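You operate a simulated robot arm through the tools that you are given. There is no shell and no other tool. Be economical: measure what you need, move in short steps, check, and stop when the job is done.

Carry out the task below with a simulated two-armed robot. There is one attempt and no reset: what you move stays moved.

Task
Power up the grey cart from the post socket and show the grid.
Fine: plug in first, then switch post and cart on.

It is judged by the outcome, as a careful person would: the job done as asked, and still so three seconds after it is handed in. It fails if anything else is knocked over, pushed out of place, dropped, spilled or broken.

Robot
Two 7-joint arms with two-finger parallel grippers on one trunk, on a base that drives. Base frame: it is fixed to the floor where the robot stands at the start and does not move with it; the origin is under the middle of the robot, x ahead of it, y to its left, z up. Units: m, degrees, N and s.
The left shoulder is at the start at [0.06, 0.144, 0.926], the right one opposite. With the tool pointing down near the work surface each hand reaches from about 0.32 to 0.74 m from the robot's upright axis, wherever it stands, measured 20 degrees to its own side. Places, roughly: grey cart [0.8, 0.2, 0.8]; grey cart lock tab [0.7, 0, 1]; grey cart power button [0.6, 0, 1]; monitor one [0.5, 0.3, 1.4]; pattern knob [0.7, 0, 1]; post socket [0.1, 1.1, 1]; post switch [0, 1.1, 1]; yellow tester switch [1, 0.1, 1.1]. Payload 1.57 kg a hand.
The tool frame of a hand sits at the grasp point between the pads (the TCP): z along the fingers, y along the line on which they close. The tips reach 0.03 m beyond it. The gripper opens to 0.11 m. The fingers are 0.024 m wide and 0.012 m thick; the gripper's body (0.048 by 0.112 m) begins 0.078 m behind the TCP.
Orientation is that of the tool frame in the base frame, as [roll, pitch, yaw] about the fixed x, y, z axes, in that order (R = Rz(yaw) Ry(pitch) Rx(roll)). With the fingers straight down and closing along the base's y, the tool's x points along the base's -x, its y along +y and its z along -z.

Tools
- The arms move only by the tool nudge_tool. It takes "left_increments", "right_increments" or both (then of equal length, played together; a hand with none holds still); each is a list of rows, each an object of numbers (a shift or turn left out is 0, a gripper value left out holds the last): "x", "y", "z": the shift along the tool's x, y, z in units of 25 mm (1.0 is 25 mm); "ax", "ay", "az": the turn, a rotation vector about the tool's x, y, z in units of 5 degrees (1.0 is 5 degrees); "hand": the gripper command, from -1 (shut) to 1 (fully open), values between in proportion. In form: [{"x": .., "y": .., "z": .., "ax": .., "ay": .., "az": .., "hand": ..}, ...]. A call has 1 to 12 rows; each row shifts and turns the commanded pose from where the row before left it, along the tool's axes as they then stand. A call with a number of a shift or a turn outside -1 to 1 is refused whole. Rows are played at 5 a second. More than 0.05 m and 8.6 degrees between two rows, or a gripper value outside its range, and nothing of the call is played. Where a pose cannot be reached the arm comes as near as it can. A force on the tool above 40 N (or 10 N above the force at the start of the call, whichever is more), or a blocked arm, ends the call early, and 0.2 s more pass. The fingers move at their own pace (about 0.045 m/s each) and stop on an object; they squeeze with about 25 N. The grip force told is the motor's: it shows also when the fingers shut on nothing. Time passes only in rows, and 0.2 s behind the last, so rows that do not move let the fingers close. It gives the time, the measured TCP pose, the force on the tool (base axes), the opening and the grip force at its end, in the units of the frame above (readings bear some noise), with the torque about the TCP (base axes, N m) and any sound that the robot's microphone picked up.
- Cameras (640 x 400 px; columns grow to the right, rows downward): "scene" is now at [0.0274, 0.0581, 1.5383]; the picture's right is [0.72, -0.70, 0.00], its down [-0.51, -0.53, -0.68] and it looks along [0.47, 0.49, -0.73] (base axes); focal length 261 px, centre (320, 200). "left" rides on the left gripper at [0.07, -0.016, -0.141] in its tool frame; the picture's right is [0.23, 0.97, 0.00], its down [-0.86, 0.20, -0.48] and it looks along [-0.47, 0.11, 0.88] (tool axes); focal length 222 px, centre (320, 200). "right" rides on the right gripper at [0.07, 0.016, -0.141] in its tool frame; the picture's right is [-0.23, 0.97, 0.00], its down [-0.86, -0.20, -0.48] and it looks along [-0.47, -0.11, 0.88] (tool axes); focal length 222 px, centre (320, 200). There is no depth. A picture from a camera that has moved, and an enlarged one, comes with that camera's place and axes in the base frame and with its lens.
- snapshot(camera): a new picture of that camera. It takes no simulated time.
- slide_trunk(by): slides the trunk up (or, below 0, down) by that many m; the arms and the scene camera ride with it, the base frame stays. It gives what a move gives, with no picture.
- roll_base(legs): drives the robot by 1 to 6 legs, each [ahead, left, turn to the left] in m, m and degrees, along the robot's own axes; the way and the turn of a leg run together, so that a leg with both is an arc; at most 1.5 m and 180 degrees a leg. The arms and the cameras ride along, it lands a little off, and it stops where it bumps. It gives what a move gives.
- pan_tilt(pan, tilt): turns the head with the scene camera to pan (to the left, within 86 degrees either way) and tilt (down, from -29 to 69), counted from straight ahead of the robot. It gives what a move gives.
- zoom(camera, box): a new picture of the part [left, top, right, bottom] of that camera's present view, enlarged. It takes no simulated time.
- close_job(): hands the job in; it is judged then, once.

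Work in short steps. Places have to be worked out from the pictures, the camera data and where the tool is seen: move nearer, look again, correct. Check each grasp and each placing, and mend what went wrong. You have 120 turns and 100 pictures in all, those below and enlarged ones among them. Open the grippers and draw the arms clear of the work before you hand the job in, unless the task says otherwise; then end with one line.

The tools are called after ">>>" as name(argument=value, ...) on one line, values as JSON. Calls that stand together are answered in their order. nudge_tool: Moves the arms, as the interface text tells. Its arguments: {"type":"object","properties":{"left_increments":{"type":"array","items":{"type":"object","properties":{"x":{"type":"number"},"y":{"type":"number"},"z":{"type":"number"},"ax":{"type":"number"},"ay":{"type":"number"},"az":{"type":"number"},"hand":{"type":"number"}}}},"right_increments":{"type":"array","items":{"type":"object","properties":{"x":{"type":"number"},"y":{"type":"number"},"z":{"type":"number"},"ax":{"type":"number"},"ay":{"type":"number"},"az":{"type":"number"},"hand":{"type":"number"}}}}},"required":[]} The other tools are called the same way: slide_trunk (by) slides the trunk up or down; roll_base (legs) drives the base; pan_tilt (pan, tilt) turns the head that bears the scene camera; snapshot (camera) takes a picture; zoom (camera, box) takes an enlarged picture of a part of a camera's view; close_job () hands the job in.

At the start:

```text
clock: 0.0
left_tool_pos: [0.3232, 0.3815, 0.9998]
left_tcp_rot: [179.9, 0.0, 180.0]
left_force: [-0.6, -0.5, -0.6]
left_ft_torque: [0.04, -0.01, 0.02]
left_grip_width: 0.1103
left_finger_force: 0.1
right_tool_pos: [0.3873, 0.048, 0.9998]
right_tcp_rot: [180.0, 0.0, -180.0]
right_force: [0.1, 0.9, 0.1]
right_ft_torque: [0.01, 0.01, 0.0]
right_grip_width: 0.11
right_finger_force: 0.0
trunk travel left (down, up): [-0.525, 0.065]
robot x, y, heading: [-0.0006, 0.0023, 0.1]
head pan, tilt: [45.7, 47.2]
```

scene: 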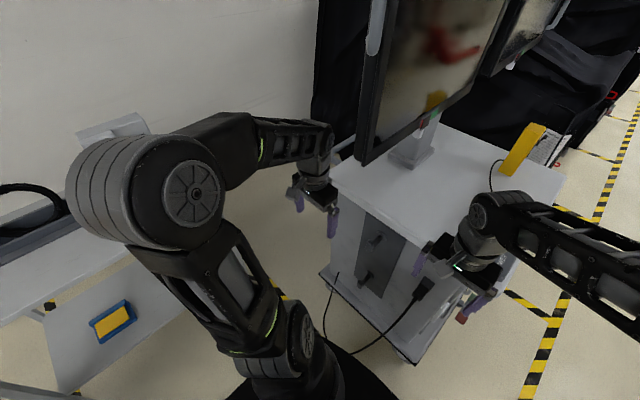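
right: 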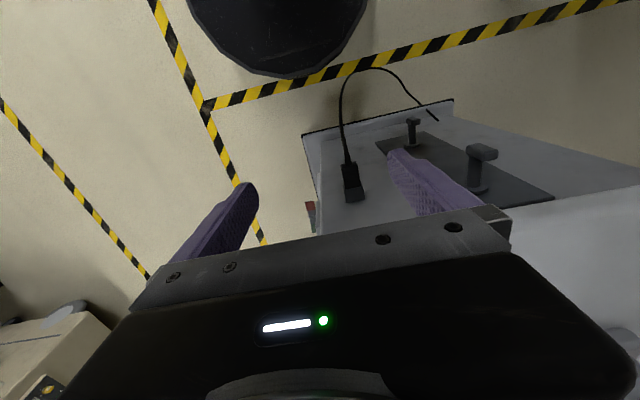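
left: 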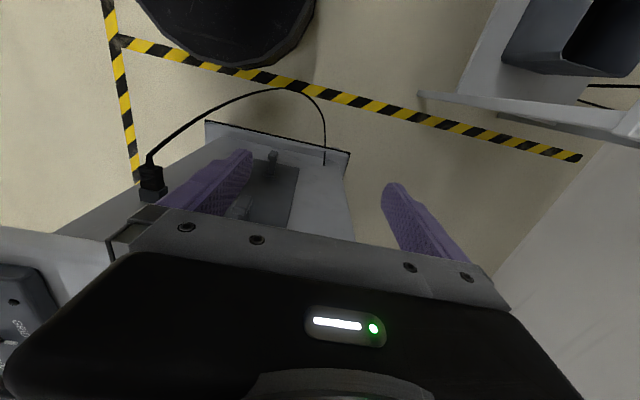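

The pictures show the cart ahead with a plug parked at its near face. I look around with the head first: the cart front and then the post to the left.

>>> pan_tilt(pan=0, tilt=45)

>>> snapshot(camera="scene")

>>> pan_tilt(pan=86, tilt=25)

>>> snapshot(camera="scene")

```text
clock: 1.1
left_tool_pos: [0.3236, 0.3809, 0.9989]
left_tcp_rot: [-179.9, 0.0, -179.9]
left_force: [-0.4, -0.5, 0.3]
left_ft_torque: [0.01, -0.01, 0.0]
left_grip_width: 0.1102
left_finger_force: 0.0
right_tool_pos: [0.3872, 0.0473, 0.9998]
right_tcp_rot: [180.0, -0.1, -180.0]
right_force: [0.2, 0.5, 0.0]
right_ft_torque: [-0.02, 0.01, 0.02]
right_grip_width: 0.1101
right_finger_force: 0.0
trunk travel left (down, up): [-0.525, 0.065]
robot x, y, heading: [0.0006, 0.0015, 0.0]
head pan, tilt: [0.0, 45.0]
```

```text
96 pictures are left
camera scene: at [0.0532, 0.0013, 1.5413], right [0.0, -1.0, 0.0], down [-0.71, 0.0, -0.71], along [0.71, 0.0, -0.71], focal length 261 px, centre (320, 200)
```

scene: 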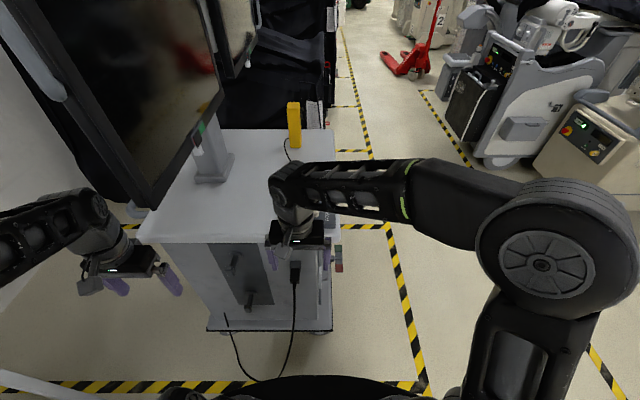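

```text
clock: 2.7
left_tool_pos: [0.3237, 0.3809, 0.9997]
left_tcp_rot: [179.9, 0.0, 179.9]
left_force: [-0.8, 0.2, -0.4]
left_ft_torque: [-0.01, -0.01, 0.02]
left_grip_width: 0.11
left_finger_force: 0.0
right_tool_pos: [0.3861, 0.0484, 0.9998]
right_tcp_rot: [179.9, 0.0, -180.0]
right_force: [0.7, 0.5, -0.4]
right_ft_torque: [0.02, 0.01, -0.01]
right_grip_width: 0.1097
right_finger_force: 0.2
trunk travel left (down, up): [-0.525, 0.065]
robot x, y, heading: [0.0011, 0.0056, 0.3]
head pan, tilt: [85.9, 25.0]
```

```text
95 pictures are left
camera scene: at [-0.0215, 0.0931, 1.5719], right [1.0, -0.07, 0.0], down [-0.03, -0.42, -0.91], along [0.06, 0.9, -0.42], focal length 261 px, centre (320, 200)
```

scene: 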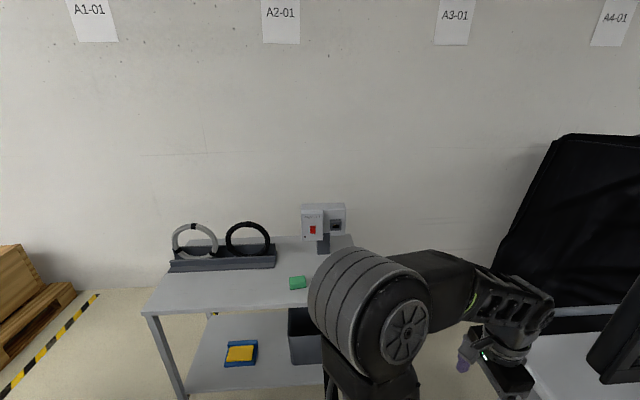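

The post with red switch and socket stands on the bench at the left. I zoom there and then on the cart.

>>> zoom(camera="scene", box=[270, 185, 380, 255])

>>> pan_tilt(pan=0, tilt=35)

>>> zoom(camera="scene", box=[180, 200, 380, 400])

>>> zoom(camera="right", box=[280, 60, 560, 240])

```text
5.71 times, centred on (325, 220) of scene
camera zoom: at [-0.0215, 0.0931, 1.5719], right [1.0, -0.07, 0.0], down [-0.03, -0.42, -0.91], along [0.06, 0.9, -0.42], focal length 1493 px, centre (291, 86)
```

zoom: 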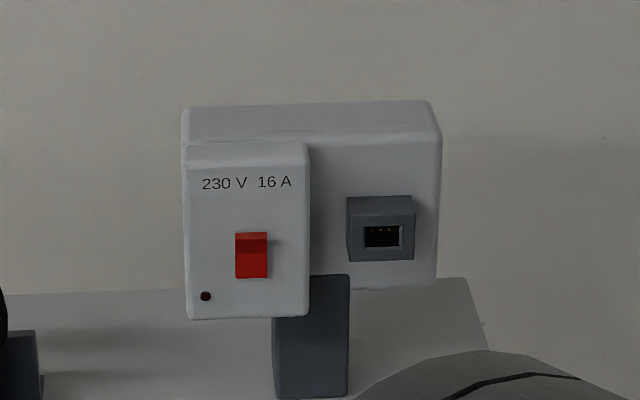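

```text
clock: 4.3
left_tool_pos: [0.3223, 0.3812, 0.9996]
left_tcp_rot: [180.0, 0.0, -180.0]
left_force: [-0.1, -0.8, -0.1]
left_ft_torque: [0.0, -0.01, 0.01]
left_grip_width: 0.11
left_finger_force: 0.1
right_tool_pos: [0.3874, 0.0478, 1.0003]
right_tcp_rot: [179.9, 0.0, 179.9]
right_force: [-0.3, -0.3, 0.3]
right_ft_torque: [0.01, 0.0, -0.03]
right_grip_width: 0.1103
right_finger_force: 0.1
trunk travel left (down, up): [-0.525, 0.065]
robot x, y, heading: [0.0007, 0.0011, 0.0]
head pan, tilt: [0.0, 35.0]
```

```text
2.00 times, centred on (280, 300) of scene
camera zoom: at [0.06, 0.0012, 1.5562], right [0.0, -1.0, 0.0], down [-0.57, 0.0, -0.82], along [0.82, 0.0, -0.57], focal length 523 px, centre (400, 0)
```

zoom: 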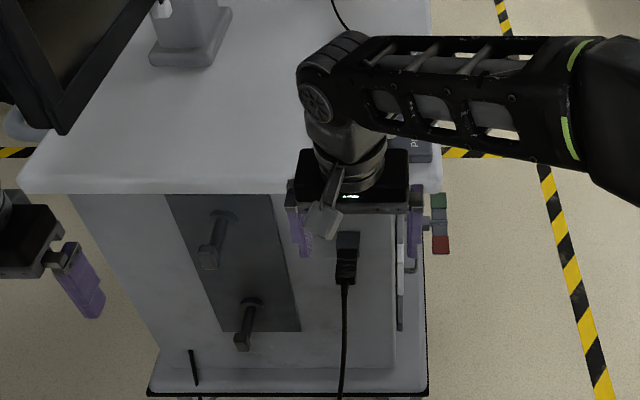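

```text
2.22 times, centred on (420, 150) of right
camera zoom: at [0.3166, 0.064, 1.1411], right [0.23, 0.97, 0.0], down [0.86, -0.2, 0.48], along [0.47, -0.11, -0.88], focal length 494 px, centre (98, 311)
```

zoom: 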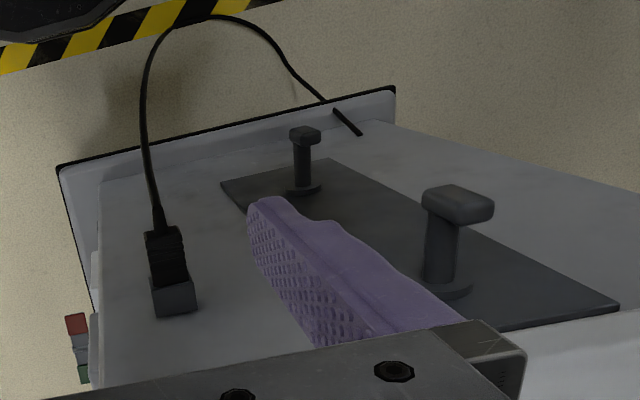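

The plug hangs on the near face of the cart under a grey holder. I move the right hand aside to see it clearly.

>>> nudge_tool(right_increments=[{"y": -1, "x": 0.5}, {"y": -1, "x": 0.5}, {"y": -1}, {"y": -1}, {"y": -1}, {"y": -1}, {"y": -1}, {"y": -1}, {"y": -1}, {"y": -1}, {"y": -1}])

>>> snapshot(camera="scene")

>>> zoom(camera="scene", box=[220, 200, 420, 325])

>>> snapshot(camera="right")

```text
clock: 6.7
left_tool_pos: [0.3217, 0.3804, 1.0005]
left_tcp_rot: [180.0, 0.0, -180.0]
left_force: [0.7, -0.2, -0.3]
left_ft_torque: [0.01, -0.01, -0.02]
left_grip_width: 0.1097
left_finger_force: 0.0
right_tool_pos: [0.3624, -0.2266, 0.9991]
right_tcp_rot: [-179.9, 0.0, 179.9]
right_force: [0.5, 0.4, 0.2]
right_ft_torque: [0.05, 0.03, -0.02]
right_grip_width: 0.1101
right_finger_force: 0.1
trunk travel left (down, up): [-0.525, 0.065]
robot x, y, heading: [-0.0036, -0.0047, -0.0]
head pan, tilt: [0.0, 35.0]
```

```text
91 pictures are left
camera scene: at [0.0598, 0.0008, 1.5562], right [0.0, -1.0, 0.0], down [-0.57, 0.0, -0.82], along [0.82, 0.0, -0.57], focal length 261 px, centre (320, 200)
```

scene: 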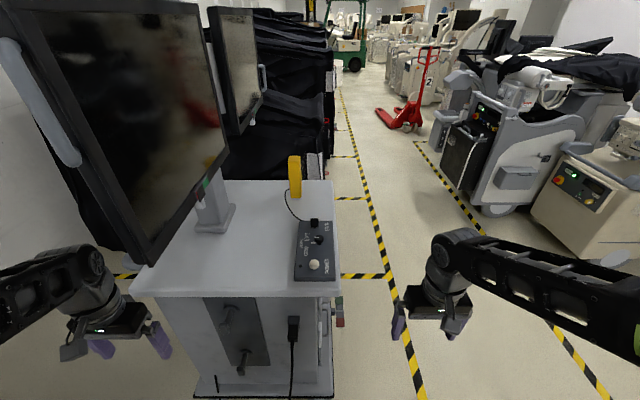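

```text
3.20 times, centred on (320, 262) of scene
camera zoom: at [0.0598, 0.0008, 1.5562], right [0.0, -1.0, 0.0], down [-0.57, 0.0, -0.82], along [0.82, 0.0, -0.57], focal length 836 px, centre (320, 0)
```

zoom: 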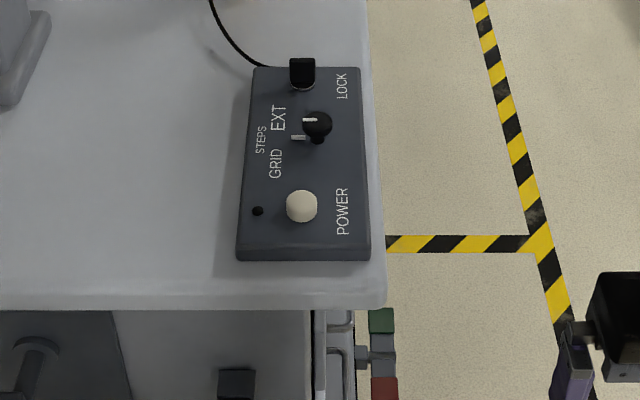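

```text
89 pictures are left
camera right: at [0.291, -0.2108, 1.1401], right [0.23, 0.97, 0.0], down [0.86, -0.2, 0.48], along [0.47, -0.11, -0.88], focal length 222 px, centre (320, 200)
```

right: 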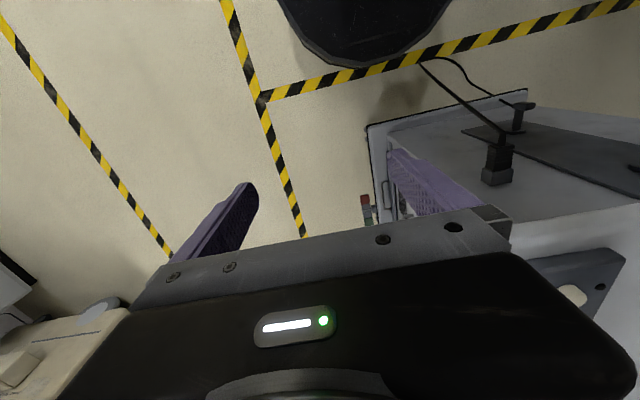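

The plug sits horizontally (along x) in a grey block on the near face, at about (0.507, 0.088, 0.733), by triangulation from the scene and right pictures. I back the robot a little for arm room and tilt the left hand 45 degrees forward in front of it.

>>> roll_base(legs=[[-0.15, 0, 0]])

>>> nudge_tool(left_increments=[{"y": -1, "ay": -1}, {"y": -1, "ay": -1}, {"y": -1, "ay": -1}, {"y": -1, "ay": -1}, {"y": -1, "ay": -1}, {"y": -1, "ay": -1}, {"y": -1, "ay": -1}, {"y": -1, "ay": -1}, {"y": -1, "ay": -1}, {"y": -1}, {"y": -1}, {"y": -0.6}])

>>> snapshot(camera="left")

```text
clock: 8.1
left_tool_pos: [0.1702, 0.3814, 0.9993]
left_tcp_rot: [179.9, 0.0, -180.0]
left_force: [-0.2, 0.0, -0.4]
left_ft_torque: [-0.02, -0.04, 0.04]
left_grip_width: 0.1101
left_finger_force: 0.1
right_tool_pos: [0.21, -0.2268, 0.9999]
right_tcp_rot: [180.0, 0.0, -180.0]
right_force: [-0.4, -0.5, 0.4]
right_ft_torque: [0.0, -0.07, 0.01]
right_grip_width: 0.1101
right_finger_force: 0.0
trunk travel left (down, up): [-0.525, 0.065]
robot x, y, heading: [-0.1489, -0.0, -0.0]
head pan, tilt: [0.0, 35.0]
```

```text
clock: 10.7
left_tool_pos: [0.2607, 0.1047, 1.0823]
left_tcp_rot: [180.0, 45.0, -179.9]
left_force: [0.6, -0.6, -0.3]
left_ft_torque: [-0.03, 0.01, -0.01]
left_grip_width: 0.1099
left_finger_force: 0.1
left hand out of reach, approached as far as the arm can: row 4, 5, 6, 7, 8, 9
right_tool_pos: [0.2117, -0.2264, 0.9982]
right_tcp_rot: [179.9, 0.0, -179.9]
right_force: [0.6, 0.1, -0.5]
right_ft_torque: [-0.01, -0.02, -0.02]
right_grip_width: 0.11
right_finger_force: 0.0
trunk travel left (down, up): [-0.525, 0.065]
robot x, y, heading: [-0.1514, -0.0021, 0.1]
head pan, tilt: [0.0, 35.0]
```

```text
88 pictures are left
camera left: at [0.1119, 0.0901, 1.1331], right [-0.16, 0.97, -0.16], down [0.27, 0.2, 0.94], along [0.95, 0.11, -0.29], focal length 222 px, centre (320, 200)
```

left: 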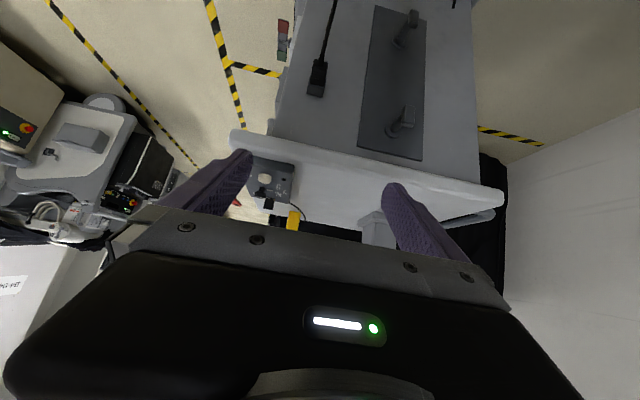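

Orientation is right now. I lower the trunk by 0.25 m, which brings the hand to plug height, and look.

>>> slide_trunk(by=-0.25)

>>> snapshot(camera="left")

>>> snapshot(camera="scene")

```text
clock: 13.3
left_tool_pos: [0.2622, 0.1055, 0.832]
left_tcp_rot: [-180.0, 45.0, -179.9]
left_force: [-0.1, 1.0, 0.2]
left_ft_torque: [0.03, 0.01, 0.02]
left_grip_width: 0.1099
left_finger_force: 0.1
right_tool_pos: [0.2109, -0.2258, 0.7487]
right_tcp_rot: [179.9, 0.0, -179.9]
right_force: [1.1, -0.6, 0.0]
right_ft_torque: [0.0, 0.01, -0.04]
right_grip_width: 0.1099
right_finger_force: 0.0
trunk travel left (down, up): [-0.275, 0.315]
robot x, y, heading: [-0.1512, -0.0008, 0.2]
head pan, tilt: [0.0, 35.0]
```

```text
87 pictures are left
camera left: at [0.1119, 0.0907, 0.8832], right [-0.16, 0.97, -0.16], down [0.27, 0.2, 0.94], along [0.95, 0.11, -0.29], focal length 222 px, centre (320, 200)
```

left: 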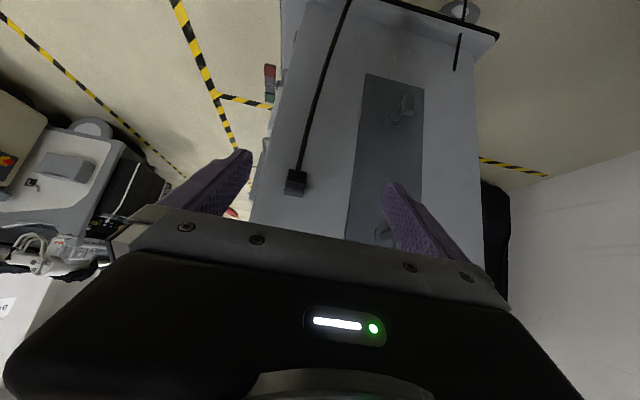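

```text
86 pictures are left
camera scene: at [-0.0908, 0.001, 1.3062], right [0.0, -1.0, 0.0], down [-0.57, 0.0, -0.82], along [0.82, 0.0, -0.57], focal length 261 px, centre (320, 200)
```

scene: 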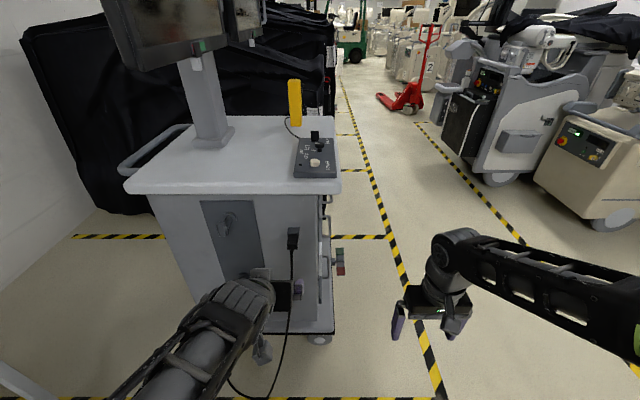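

Both pictures agree: plug near (0.515, 0.087, 0.729). I zoom to see its extents.

>>> zoom(camera="left", box=[250, 130, 350, 210])

>>> zoom(camera="scene", box=[250, 210, 350, 300])

```text
5.00 times, centred on (300, 170) of left
camera zoom: at [0.1119, 0.0907, 0.8832], right [-0.16, 0.97, -0.16], down [0.27, 0.2, 0.94], along [0.95, 0.11, -0.29], focal length 1111 px, centre (420, 350)
```

zoom: 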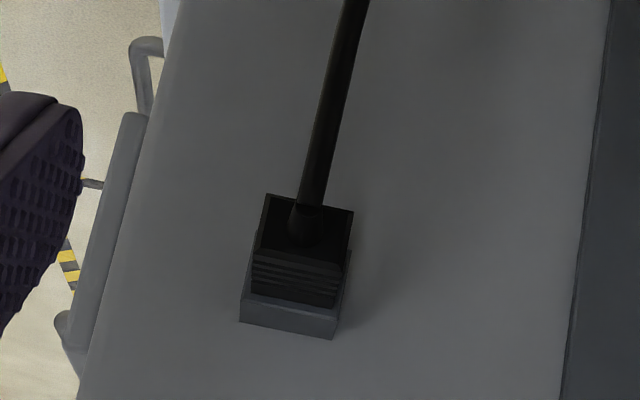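

```text
4.44 times, centred on (300, 255) of scene
camera zoom: at [-0.0908, 0.001, 1.3062], right [0.0, -1.0, 0.0], down [-0.57, 0.0, -0.82], along [0.82, 0.0, -0.57], focal length 1161 px, centre (409, -44)
```

zoom: 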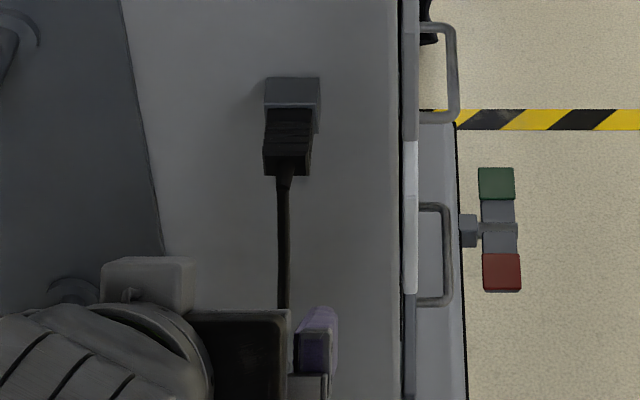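

Plug body spans x≈0.48–0.526, y≈0.085, z≈0.73; the block begins at x≈0.526. I approach along the 45° tool axis, stopping 8 cm short.

>>> nudge_tool(left_increments=[{"x": -0.95, "y": -0.2, "hand": 0.3}, {"x": -0.95, "y": -0.2}, {"x": -0.95, "y": -0.2}, {"x": -0.95, "y": -0.2, "z": 0.5}, {"z": 1}, {"z": 1}, {"z": 1}, {"z": 1}, {"z": 1}, {"z": 0.5}])

>>> snapshot(camera="left")

>>> zoom(camera="scene", box=[220, 180, 380, 340])

```text
clock: 15.5
left_tool_pos: [0.4344, 0.0866, 0.7935]
left_tcp_rot: [-180.0, 44.9, -179.9]
left_force: [0.3, -0.2, 0.4]
left_ft_torque: [-0.01, 0.01, 0.02]
left_grip_width: 0.0714
left_finger_force: 0.0
right_tool_pos: [0.2112, -0.2256, 0.7483]
right_tcp_rot: [180.0, -0.1, -179.9]
right_force: [-0.2, 0.4, 0.4]
right_ft_torque: [0.0, -0.02, -0.03]
right_grip_width: 0.11
right_finger_force: 0.0
trunk travel left (down, up): [-0.275, 0.315]
robot x, y, heading: [-0.15, -0.0005, 0.1]
head pan, tilt: [0.0, 35.0]
```

```text
83 pictures are left
camera left: at [0.2852, 0.0717, 0.8443], right [-0.16, 0.97, -0.16], down [0.27, 0.2, 0.94], along [0.95, 0.11, -0.29], focal length 222 px, centre (320, 200)
```

left: 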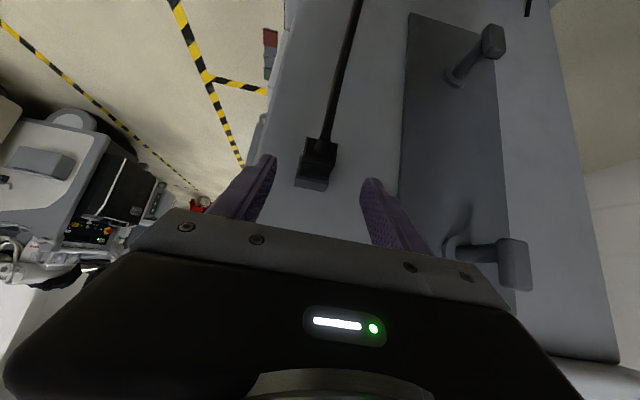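

```text
2.50 times, centred on (300, 260) of scene
camera zoom: at [-0.0906, 0.001, 1.3062], right [0.0, -1.0, 0.0], down [-0.57, 0.0, -0.82], along [0.82, 0.0, -0.57], focal length 653 px, centre (370, 50)
```

zoom: 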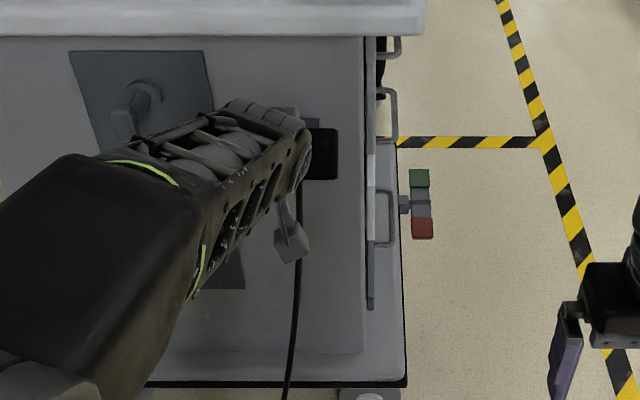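

Aligned. I advance the remaining 8 cm along the tool axis.

>>> nudge_tool(left_increments=[{"z": 0.8}, {"z": 0.8}, {"z": 0.8}, {"z": 0.8}, {}])

>>> snapshot(camera="left")

```text
clock: 16.7
left_tool_pos: [0.4928, 0.0862, 0.7367]
left_tcp_rot: [-179.9, 45.0, -179.9]
left_force: [0.2, -0.2, 0.2]
left_ft_torque: [0.02, 0.03, 0.01]
left_grip_width: 0.0715
left_finger_force: 0.1
right_tool_pos: [0.2111, -0.2256, 0.7491]
right_tcp_rot: [180.0, 0.0, -179.9]
right_force: [0.4, 0.2, 0.7]
right_ft_torque: [-0.02, -0.01, -0.03]
right_grip_width: 0.11
right_finger_force: 0.1
trunk travel left (down, up): [-0.275, 0.315]
robot x, y, heading: [-0.1523, 0.0022, 0.0]
head pan, tilt: [0.0, 35.0]
```

```text
81 pictures are left
camera left: at [0.3429, 0.0714, 0.7878], right [-0.16, 0.97, -0.16], down [0.27, 0.2, 0.94], along [0.95, 0.11, -0.29], focal length 222 px, centre (320, 200)
```

left: 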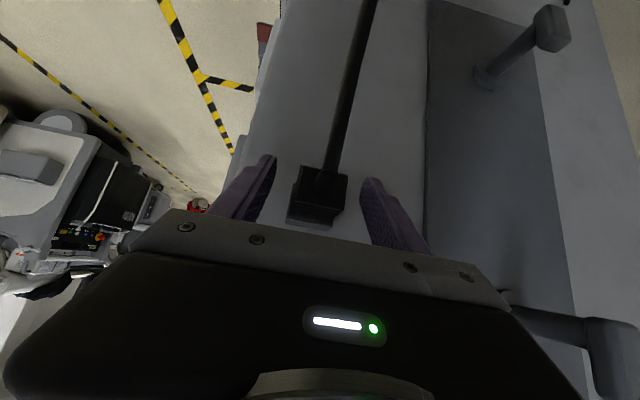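

The plug lies between the fingers. I close on it.

>>> nudge_tool(left_increments=[{"hand": -1}, {}, {}, {}, {}])

>>> zoom(camera="left", box=[220, 100, 420, 240])

```text
clock: 17.9
left_tool_pos: [0.4915, 0.0846, 0.7371]
left_tcp_rot: [180.0, 45.0, -180.0]
left_force: [1.6, -9.7, -2.7]
left_ft_torque: [-0.46, -0.08, -0.59]
left_grip_width: 0.0372
left_finger_force: 41.7
right_tool_pos: [0.2126, -0.227, 0.7485]
right_tcp_rot: [-180.0, -0.1, -179.9]
right_force: [0.9, -0.4, -0.1]
right_ft_torque: [-0.01, 0.03, 0.02]
right_grip_width: 0.1098
right_finger_force: 0.1
trunk travel left (down, up): [-0.275, 0.315]
robot x, y, heading: [-0.1482, 0.0008, -0.2]
head pan, tilt: [0.0, 35.0]
```

```text
2.86 times, centred on (320, 170) of left
camera zoom: at [0.3427, 0.0699, 0.7878], right [-0.16, 0.97, -0.16], down [0.27, 0.2, 0.94], along [0.95, 0.11, -0.29], focal length 635 px, centre (320, 286)
```

zoom: 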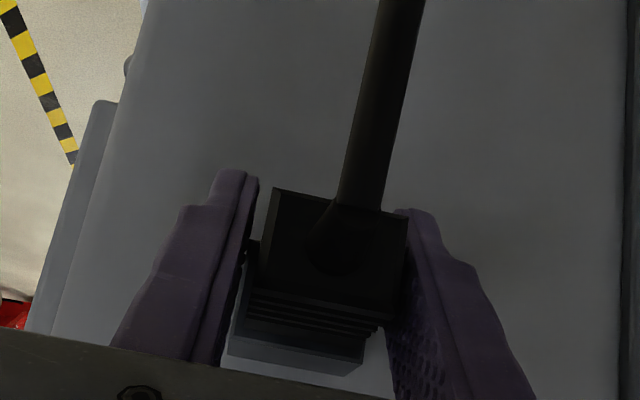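

The grip closed at 37 mm but with a side force of −9.7 N. I look closer at how the fingers sit.

>>> zoom(camera="left", box=[270, 150, 370, 240])

```text
4.44 times, centred on (320, 195) of left
camera zoom: at [0.3427, 0.0699, 0.7878], right [-0.16, 0.97, -0.16], down [0.27, 0.2, 0.94], along [0.95, 0.11, -0.29], focal length 987 px, centre (320, 222)
```

zoom: 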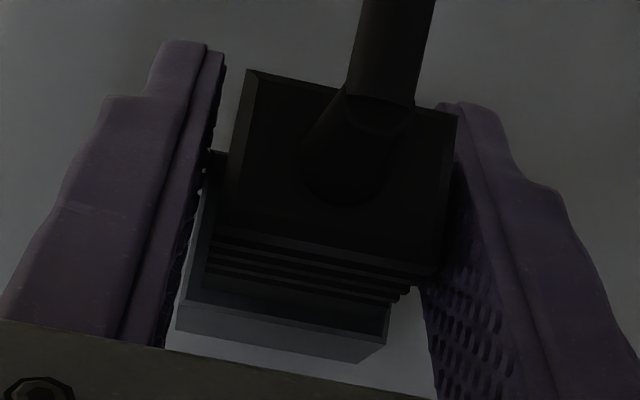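

The fingers seem to catch the block lips too. I open, retreat 11 mm in −x, and close again on the plug alone.

>>> nudge_tool(left_increments=[{"hand": 0}, {}, {"x": 0.31, "z": -0.31}, {}, {"hand": -1}, {}, {}, {}, {}])

>>> zoom(camera="left", box=[270, 150, 370, 240])

```text
clock: 19.9
left_tool_pos: [0.4803, 0.0848, 0.7364]
left_tcp_rot: [180.0, 45.0, -179.9]
left_force: [-0.7, -8.8, -0.4]
left_ft_torque: [0.01, 0.05, -0.3]
left_grip_width: 0.0303
left_finger_force: 25.3
right_tool_pos: [0.2109, -0.2265, 0.7483]
right_tcp_rot: [180.0, 0.0, -179.9]
right_force: [0.5, 0.5, 0.0]
right_ft_torque: [0.0, -0.03, 0.02]
right_grip_width: 0.1098
right_finger_force: 0.1
trunk travel left (down, up): [-0.275, 0.315]
robot x, y, heading: [-0.1492, 0.0003, 0.1]
head pan, tilt: [0.0, 35.0]
```

```text
4.44 times, centred on (320, 195) of left
camera zoom: at [0.3314, 0.0709, 0.7879], right [-0.16, 0.97, -0.16], down [0.27, 0.2, 0.94], along [0.95, 0.11, -0.29], focal length 987 px, centre (320, 222)
```

zoom: 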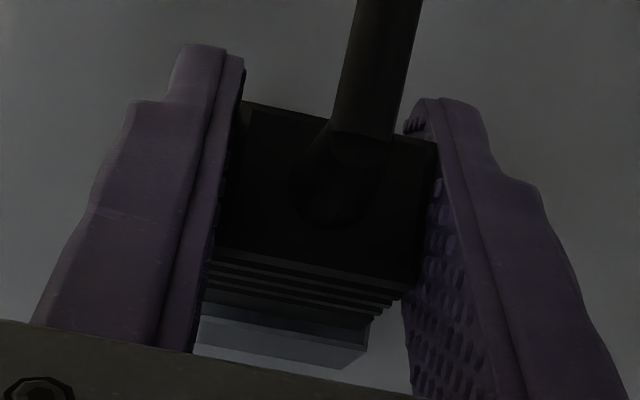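

Now closed at 30 mm on the plug itself. I pull it straight out in −x.

>>> nudge_tool(left_increments=[{"x": 0.2, "z": -0.2}, {"x": 0.2, "z": -0.2}, {"x": 0.3, "z": -0.3}, {"x": 0.4, "z": -0.4}, {"x": 0.5, "z": -0.5}, {"x": 0.6, "z": -0.6}])

>>> zoom(camera="left", box=[220, 100, 420, 240])

```text
clock: 21.3
left_tool_pos: [0.403, 0.0853, 0.7375]
left_tcp_rot: [180.0, 45.0, -179.9]
left_force: [-0.8, 0.3, 0.4]
left_ft_torque: [-0.01, 0.0, 0.05]
left_grip_width: 0.0306
left_finger_force: 25.5
right_tool_pos: [0.21, -0.2256, 0.7481]
right_tcp_rot: [180.0, 0.0, -179.9]
right_force: [-0.6, -0.6, 0.8]
right_ft_torque: [-0.02, 0.03, 0.02]
right_grip_width: 0.1102
right_finger_force: 0.1
trunk travel left (down, up): [-0.275, 0.315]
robot x, y, heading: [-0.1537, -0.0016, 0.0]
head pan, tilt: [0.0, 35.0]
```

```text
2.86 times, centred on (320, 170) of left
camera zoom: at [0.2534, 0.071, 0.7892], right [-0.16, 0.97, -0.16], down [0.27, 0.2, 0.94], along [0.95, 0.11, -0.29], focal length 635 px, centre (320, 286)
```

zoom: 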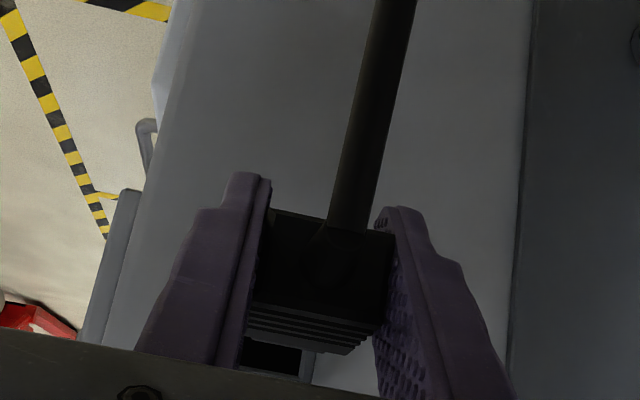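

The plug is out and held. I raise the trunk to socket height and turn left in place (hand sweep clears the cart), then look.

>>> slide_trunk(by=0.25)

>>> roll_base(legs=[[0, 0, 72]])

>>> snapshot(camera="scene")

>>> snapshot(camera="left")

```text
clock: 23.9
left_tool_pos: [0.4032, 0.0854, 0.9874]
left_tcp_rot: [-180.0, 45.0, -179.9]
left_force: [0.0, -0.5, -0.1]
left_ft_torque: [0.0, 0.0, -0.04]
left_grip_width: 0.0305
left_finger_force: 24.3
right_tool_pos: [0.213, -0.2259, 0.9991]
right_tcp_rot: [179.9, 0.0, -179.9]
right_force: [-0.8, 0.1, -0.2]
right_ft_torque: [-0.01, -0.01, 0.0]
right_grip_width: 0.1102
right_finger_force: 0.1
trunk travel left (down, up): [-0.525, 0.065]
robot x, y, heading: [-0.1507, 0.0005, 0.2]
head pan, tilt: [0.0, 35.0]
```

```text
clock: 27.4
left_tool_pos: [-0.0738, 0.5563, 0.988]
left_tcp_rot: [-179.9, 44.9, -106.4]
left_force: [0.3, -0.5, 0.3]
left_ft_torque: [0.0, 0.0, -0.01]
left_grip_width: 0.0304
left_finger_force: 25.7
right_tool_pos: [0.1693, 0.2831, 0.9981]
right_tcp_rot: [-180.0, 0.1, -106.5]
right_force: [-0.2, 0.5, -1.0]
right_ft_torque: [0.02, 0.01, 0.0]
right_grip_width: 0.1102
right_finger_force: 0.0
trunk travel left (down, up): [-0.525, 0.065]
robot x, y, heading: [-0.1525, -0.0001, 73.6]
head pan, tilt: [0.0, 35.0]
```

```text
76 pictures are left
camera scene: at [-0.1324, 0.0568, 1.5562], right [0.96, -0.28, 0.0], down [-0.16, -0.55, -0.82], along [0.23, 0.79, -0.57], focal length 261 px, centre (320, 200)
```

scene: 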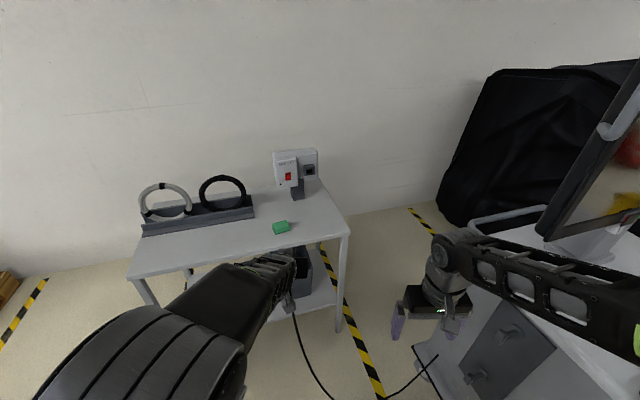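

```text
75 pictures are left
camera left: at [-0.1018, 0.4093, 1.0392], right [-0.98, 0.12, -0.16], down [-0.12, 0.31, 0.94], along [0.17, 0.94, -0.29], focal length 222 px, centre (320, 200)
```

left: 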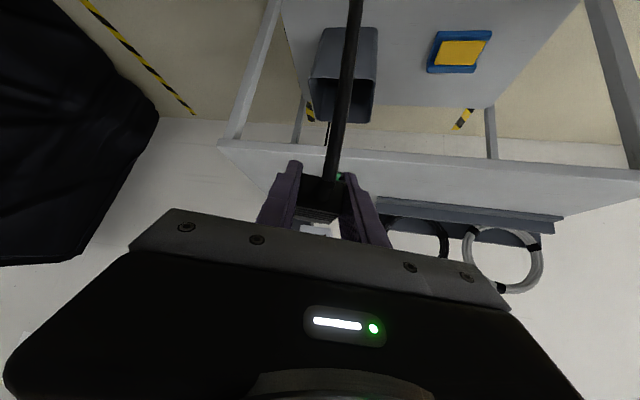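

Before driving on I check the clearance between the right elbow and the cart by panning right.

>>> pan_tilt(pan=-55, tilt=35)

>>> snapshot(camera="scene")

```text
clock: 28.7
left_tool_pos: [-0.0747, 0.5559, 0.9882]
left_tcp_rot: [180.0, 45.0, -106.5]
left_force: [0.2, 1.0, -1.4]
left_ft_torque: [-0.02, -0.01, 0.01]
left_grip_width: 0.0302
left_finger_force: 25.1
right_tool_pos: [0.1702, 0.2827, 0.9996]
right_tcp_rot: [180.0, -0.1, -106.5]
right_force: [1.2, 0.3, 0.2]
right_ft_torque: [0.05, -0.02, 0.02]
right_grip_width: 0.11
right_finger_force: 0.1
trunk travel left (down, up): [-0.525, 0.065]
robot x, y, heading: [-0.1498, -0.0021, 73.5]
head pan, tilt: [-55.0, 35.0]
```

```text
74 pictures are left
camera scene: at [-0.0739, 0.0003, 1.5562], right [0.32, -0.95, 0.0], down [-0.54, -0.18, -0.82], along [0.78, 0.26, -0.57], focal length 261 px, centre (320, 200)
```

scene: 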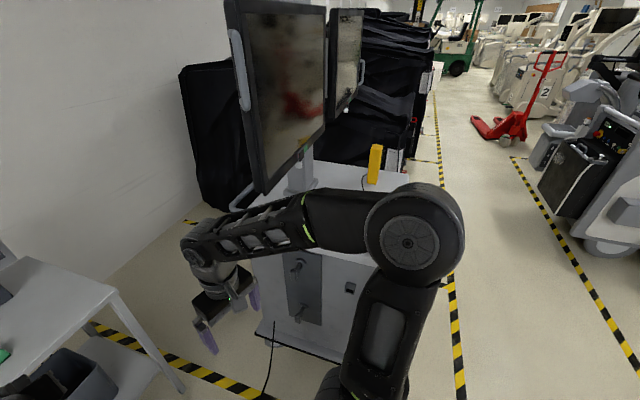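

The elbow would come near the monitor at my planned spot, so I use a spot farther left: about (-0.25, 0.30), heading 60, then look at the socket.

>>> roll_base(legs=[[0, 0, -13.5], [0.21, 0.237, 0]])

>>> pan_tilt(pan=0, tilt=40)

>>> snapshot(camera="scene")

>>> snapshot(camera="left")

```text
clock: 31.6
left_tool_pos: [-0.048, 0.8247, 0.9883]
left_tcp_rot: [179.9, 45.0, -120.0]
left_force: [-0.2, 0.6, -0.5]
left_ft_torque: [-0.02, -0.01, -0.03]
left_grip_width: 0.0303
left_finger_force: 25.0
right_tool_pos: [0.1235, 0.5029, 0.9992]
right_tcp_rot: [179.9, 0.1, -119.9]
right_force: [0.8, 0.9, 0.1]
right_ft_torque: [0.02, 0.02, 0.0]
right_grip_width: 0.1101
right_finger_force: 0.0
trunk travel left (down, up): [-0.525, 0.065]
robot x, y, heading: [-0.2524, 0.3038, 60.1]
head pan, tilt: [-55.0, 35.0]
```

```text
clock: 32.9
left_tool_pos: [-0.0484, 0.8237, 0.9879]
left_tcp_rot: [-180.0, 45.0, -120.1]
left_force: [0.5, -0.1, -0.5]
left_ft_torque: [0.0, 0.02, -0.03]
left_grip_width: 0.0302
left_finger_force: 24.8
right_tool_pos: [0.1246, 0.5011, 0.9981]
right_tcp_rot: [-179.9, 0.0, -120.0]
right_force: [0.3, 0.4, 0.2]
right_ft_torque: [0.0, -0.01, 0.02]
right_grip_width: 0.1099
right_finger_force: 0.0
trunk travel left (down, up): [-0.525, 0.065]
robot x, y, heading: [-0.2521, 0.3015, 60.1]
head pan, tilt: [0.0, 40.0]
```

```text
73 pictures are left
camera scene: at [-0.223, 0.3505, 1.5486], right [0.87, -0.5, 0.0], down [-0.32, -0.56, -0.77], along [0.38, 0.66, -0.64], focal length 261 px, centre (320, 200)
```

scene: 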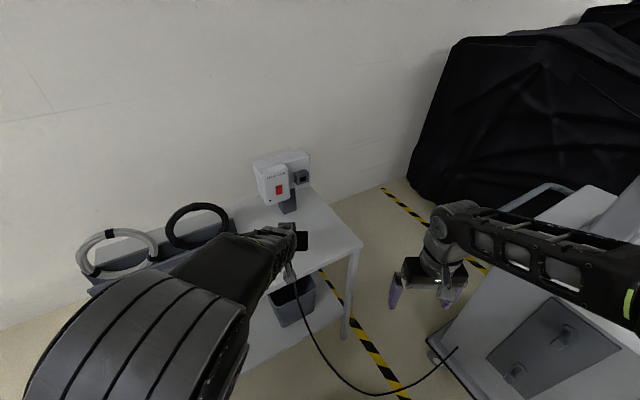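

```text
72 pictures are left
camera left: at [-0.1095, 0.6882, 1.0392], right [-0.92, 0.35, -0.16], down [-0.04, 0.33, 0.94], along [0.38, 0.88, -0.29], focal length 222 px, centre (320, 200)
```

left: 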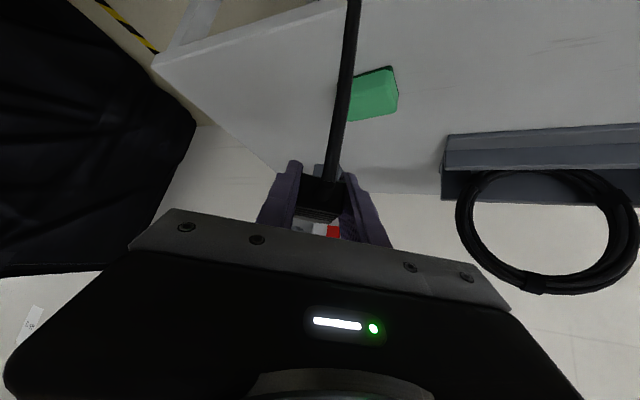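

I zoom on the post to triangulate the socket precisely.

>>> zoom(camera="scene", box=[240, 140, 330, 215])

```text
5.33 times, centred on (285, 178) of scene
camera zoom: at [-0.223, 0.3505, 1.5486], right [0.87, -0.5, 0.0], down [-0.32, -0.56, -0.77], along [0.38, 0.66, -0.64], focal length 1394 px, centre (507, 320)
```

zoom: 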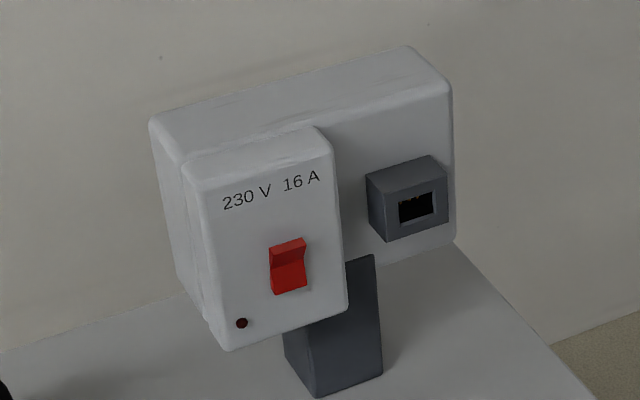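

Triangulation gives socket hole ≈ (0.111, 1.0535, 0.997) and switch ≈ (0.012, 1.046, 0.989). I turn the plug to point along +y, shifting it over in x and back a bit.

>>> nudge_tool(left_increments=[{"ax": -0.707, "az": -0.707}, {"ax": -0.707, "az": -0.707}, {"ax": -0.707, "az": -0.707}, {"ax": -0.707, "az": -0.707}, {"ax": -0.707, "az": -0.707}, {"ax": -0.707, "az": -0.707}, {"x": 0.5, "z": -0.7}, {"y": -1, "x": -0.05, "z": -0.5}, {"y": -1}, {"y": -1}, {"y": -1}])

```text
clock: 35.3
left_tool_pos: [0.0503, 0.7951, 1.0002]
left_tcp_rot: [-180.0, 45.0, -90.1]
left_force: [-0.5, -0.9, -0.5]
left_ft_torque: [0.01, 0.04, 0.01]
left_grip_width: 0.0307
left_finger_force: 24.7
right_tool_pos: [0.1257, 0.5004, 0.9989]
right_tcp_rot: [179.9, 0.0, -120.1]
right_force: [-0.3, -0.5, 0.1]
right_ft_torque: [-0.01, -0.01, -0.01]
right_grip_width: 0.11
right_finger_force: 0.1
trunk travel left (down, up): [-0.525, 0.065]
robot x, y, heading: [-0.2502, 0.3006, 59.9]
head pan, tilt: [0.0, 40.0]
```

Pointing along +y now. I drive ahead 0.12 m, bringing the plug to about (0.11, 0.90, 1.0), and look.

>>> roll_base(legs=[[0.12, 0, 0]])

>>> snapshot(camera="left")

>>> snapshot(camera="scene")

```text
clock: 36.5
left_tool_pos: [0.1103, 0.8989, 0.999]
left_tcp_rot: [180.0, 44.9, -90.1]
left_force: [-0.6, 0.9, -0.8]
left_ft_torque: [-0.01, 0.03, 0.03]
left_grip_width: 0.0304
left_finger_force: 25.0
right_tool_pos: [0.1863, 0.6055, 0.9983]
right_tcp_rot: [180.0, -0.1, -120.0]
right_force: [0.1, -0.6, -0.4]
right_ft_torque: [-0.03, 0.02, -0.02]
right_grip_width: 0.1099
right_finger_force: 0.2
trunk travel left (down, up): [-0.525, 0.065]
robot x, y, heading: [-0.195, 0.4082, 60.2]
head pan, tilt: [0.0, 40.0]
```

```text
70 pictures are left
camera left: at [0.1272, 0.7515, 1.0502], right [-0.97, -0.16, -0.16], down [-0.2, 0.27, 0.94], along [-0.11, 0.95, -0.29], focal length 222 px, centre (320, 200)
```

left: 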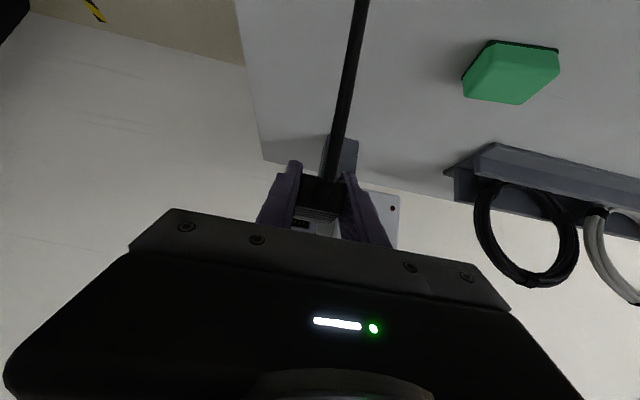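

```text
69 pictures are left
camera scene: at [-0.1619, 0.4559, 1.5485], right [0.87, -0.5, 0.0], down [-0.32, -0.56, -0.77], along [0.38, 0.66, -0.64], focal length 261 px, centre (320, 200)
```

scene: 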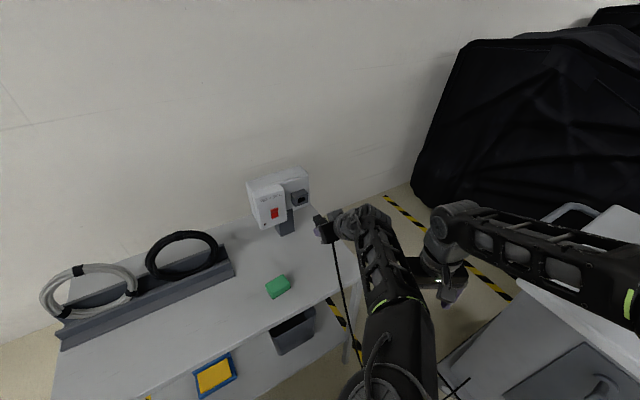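

I zoom both views to check plug-to-socket alignment.

>>> zoom(camera="left", box=[260, 130, 420, 250])

>>> zoom(camera="scene", box=[270, 160, 370, 260])

```text
3.33 times, centred on (340, 190) of left
camera zoom: at [0.1272, 0.7515, 1.0502], right [-0.97, -0.16, -0.16], down [-0.2, 0.27, 0.94], along [-0.11, 0.95, -0.29], focal length 740 px, centre (253, 233)
```

zoom: 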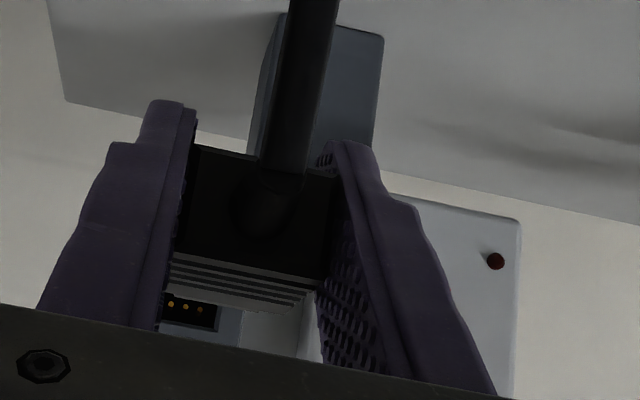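

```text
4.00 times, centred on (320, 210) of scene
camera zoom: at [-0.1619, 0.4559, 1.5485], right [0.87, -0.5, 0.0], down [-0.32, -0.56, -0.77], along [0.38, 0.66, -0.64], focal length 1045 px, centre (320, 160)
```

zoom: 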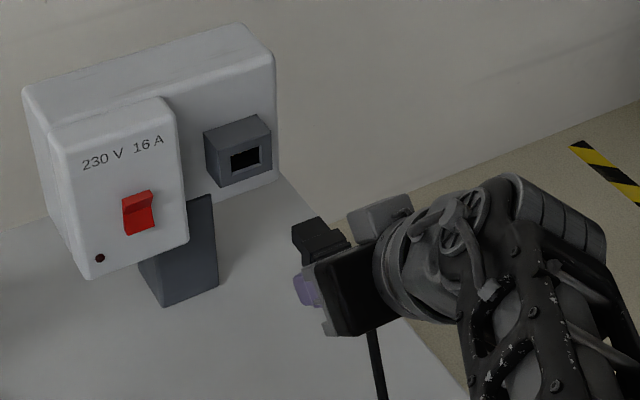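

Left-camera geometry puts the plug axis about 2 mm above the hole axis and x aligned. I advance 4 cm while lowering 2 mm, then check again.

>>> nudge_tool(left_increments=[{"x": -0.55, "z": 0.6}, {"x": -0.55, "z": 0.6, "y": -0.03}, {}])

>>> zoom(camera="left", box=[260, 130, 420, 250])

>>> zoom(camera="scene", box=[270, 160, 350, 240])

```text
clock: 37.3
left_tool_pos: [0.1101, 0.9388, 0.9966]
left_tcp_rot: [180.0, 45.0, -90.1]
left_force: [-0.1, 0.9, -0.6]
left_ft_torque: [-0.01, 0.02, -0.02]
left_grip_width: 0.0306
left_finger_force: 24.7
right_tool_pos: [0.1851, 0.6047, 0.9992]
right_tcp_rot: [-180.0, 0.0, -120.0]
right_force: [0.5, 0.1, -1.0]
right_ft_torque: [-0.02, 0.01, 0.03]
right_grip_width: 0.1101
right_finger_force: 0.1
trunk travel left (down, up): [-0.525, 0.065]
robot x, y, heading: [-0.1921, 0.4061, 60.0]
head pan, tilt: [0.0, 40.0]
```

```text
3.33 times, centred on (340, 190) of left
camera zoom: at [0.126, 0.7906, 1.0481], right [-0.97, -0.16, -0.16], down [-0.2, 0.27, 0.94], along [-0.11, 0.95, -0.29], focal length 740 px, centre (253, 233)
```

zoom: 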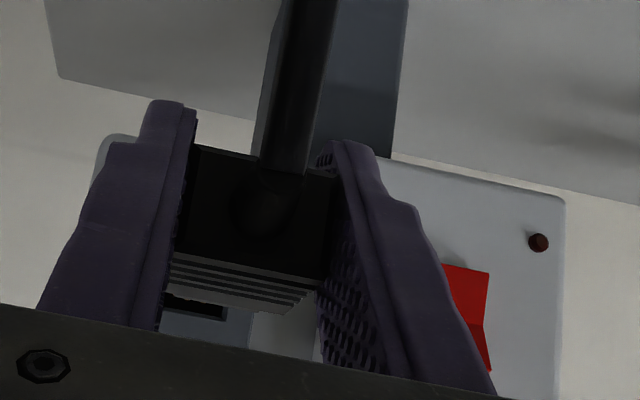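

```text
5.00 times, centred on (310, 200) of scene
camera zoom: at [-0.1628, 0.4543, 1.5486], right [0.87, -0.5, 0.0], down [-0.32, -0.56, -0.77], along [0.38, 0.66, -0.64], focal length 1306 px, centre (370, 200)
```

zoom: 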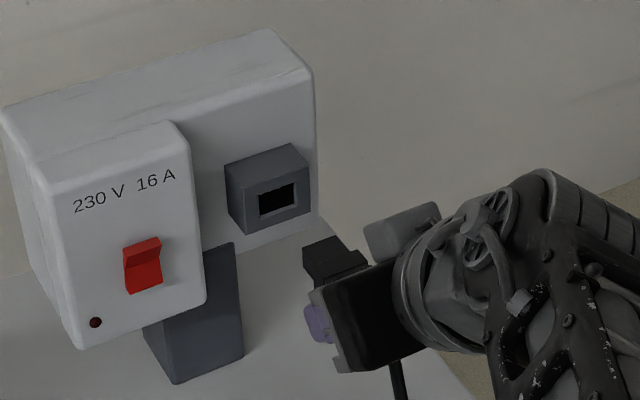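

In the scene view the nose corner's line along +y runs onto the hole's corner: aligned within about 2 mm. I advance in small steps, watching force.

>>> nudge_tool(left_increments=[{"x": -0.4, "z": 0.4}, {"x": -0.4, "z": 0.4}, {"x": -0.3, "z": 0.3}, {"x": -0.2, "z": 0.2}, {}])

>>> zoom(camera="scene", box=[270, 160, 350, 240])

```text
clock: 38.5
left_tool_pos: [0.112, 0.9842, 0.9994]
left_tcp_rot: [180.0, 45.0, -90.0]
left_force: [-0.2, -0.7, -0.8]
left_ft_torque: [-0.03, 0.04, 0.02]
left_grip_width: 0.0303
left_finger_force: 24.9
right_tool_pos: [0.1858, 0.6054, 0.9988]
right_tcp_rot: [-179.9, 0.0, -120.0]
right_force: [0.2, 0.3, -0.8]
right_ft_torque: [-0.01, 0.01, -0.02]
right_grip_width: 0.1101
right_finger_force: 0.0
trunk travel left (down, up): [-0.525, 0.065]
robot x, y, heading: [-0.1931, 0.4047, 60.2]
head pan, tilt: [0.0, 40.0]
```

```text
5.00 times, centred on (310, 200) of scene
camera zoom: at [-0.1629, 0.4543, 1.5486], right [0.87, -0.5, 0.0], down [-0.32, -0.56, -0.77], along [0.38, 0.66, -0.64], focal length 1306 px, centre (370, 200)
```

zoom: 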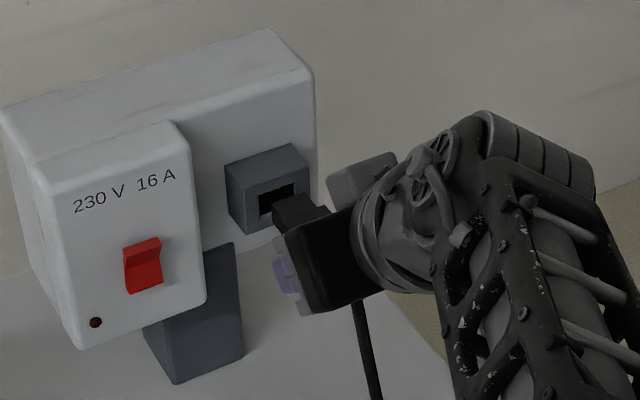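

The nose is just in front of the hole. One tight zoom to judge the residual offset.

>>> zoom(camera="scene", box=[310, 185, 342, 211])

>>> zoom(camera="left", box=[290, 180, 350, 240])

```text
15.38 times, centred on (326, 198) of scene
camera zoom: at [-0.1629, 0.4543, 1.5486], right [0.87, -0.5, 0.0], down [-0.32, -0.56, -0.77], along [0.38, 0.66, -0.64], focal length 4020 px, centre (228, 231)
```

zoom: 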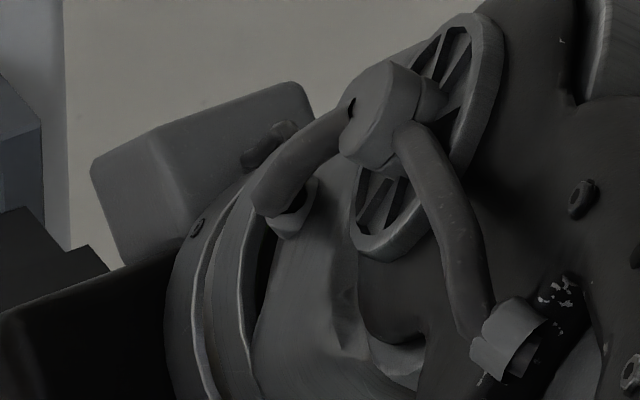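

```text
6.67 times, centred on (320, 210) of left
camera zoom: at [0.128, 0.8367, 1.0492], right [-0.97, -0.16, -0.16], down [-0.2, 0.27, 0.94], along [-0.11, 0.95, -0.29], focal length 1481 px, centre (320, 133)
```

zoom: 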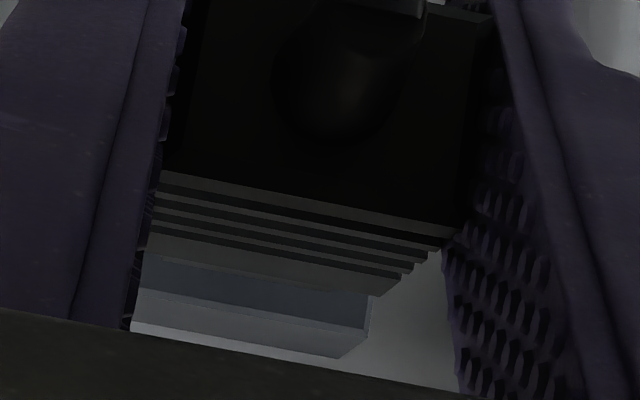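

Wrong crop; the nose is at about (303,199). I zoom there.

>>> zoom(camera="scene", box=[287, 186, 319, 206])

```text
16.00 times, centred on (303, 196) of scene
camera zoom: at [-0.1629, 0.4543, 1.5486], right [0.87, -0.5, 0.0], down [-0.32, -0.56, -0.77], along [0.38, 0.66, -0.64], focal length 4181 px, centre (592, 264)
```

zoom: 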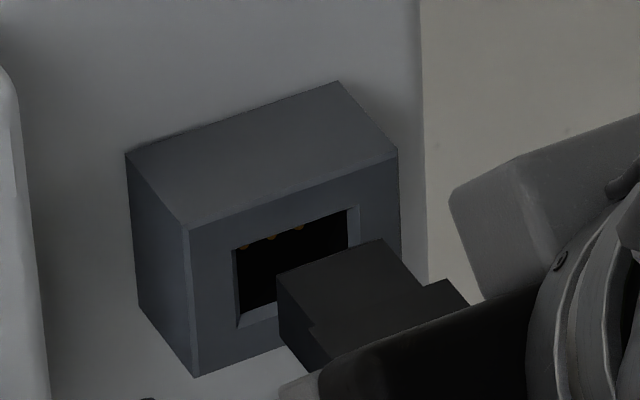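

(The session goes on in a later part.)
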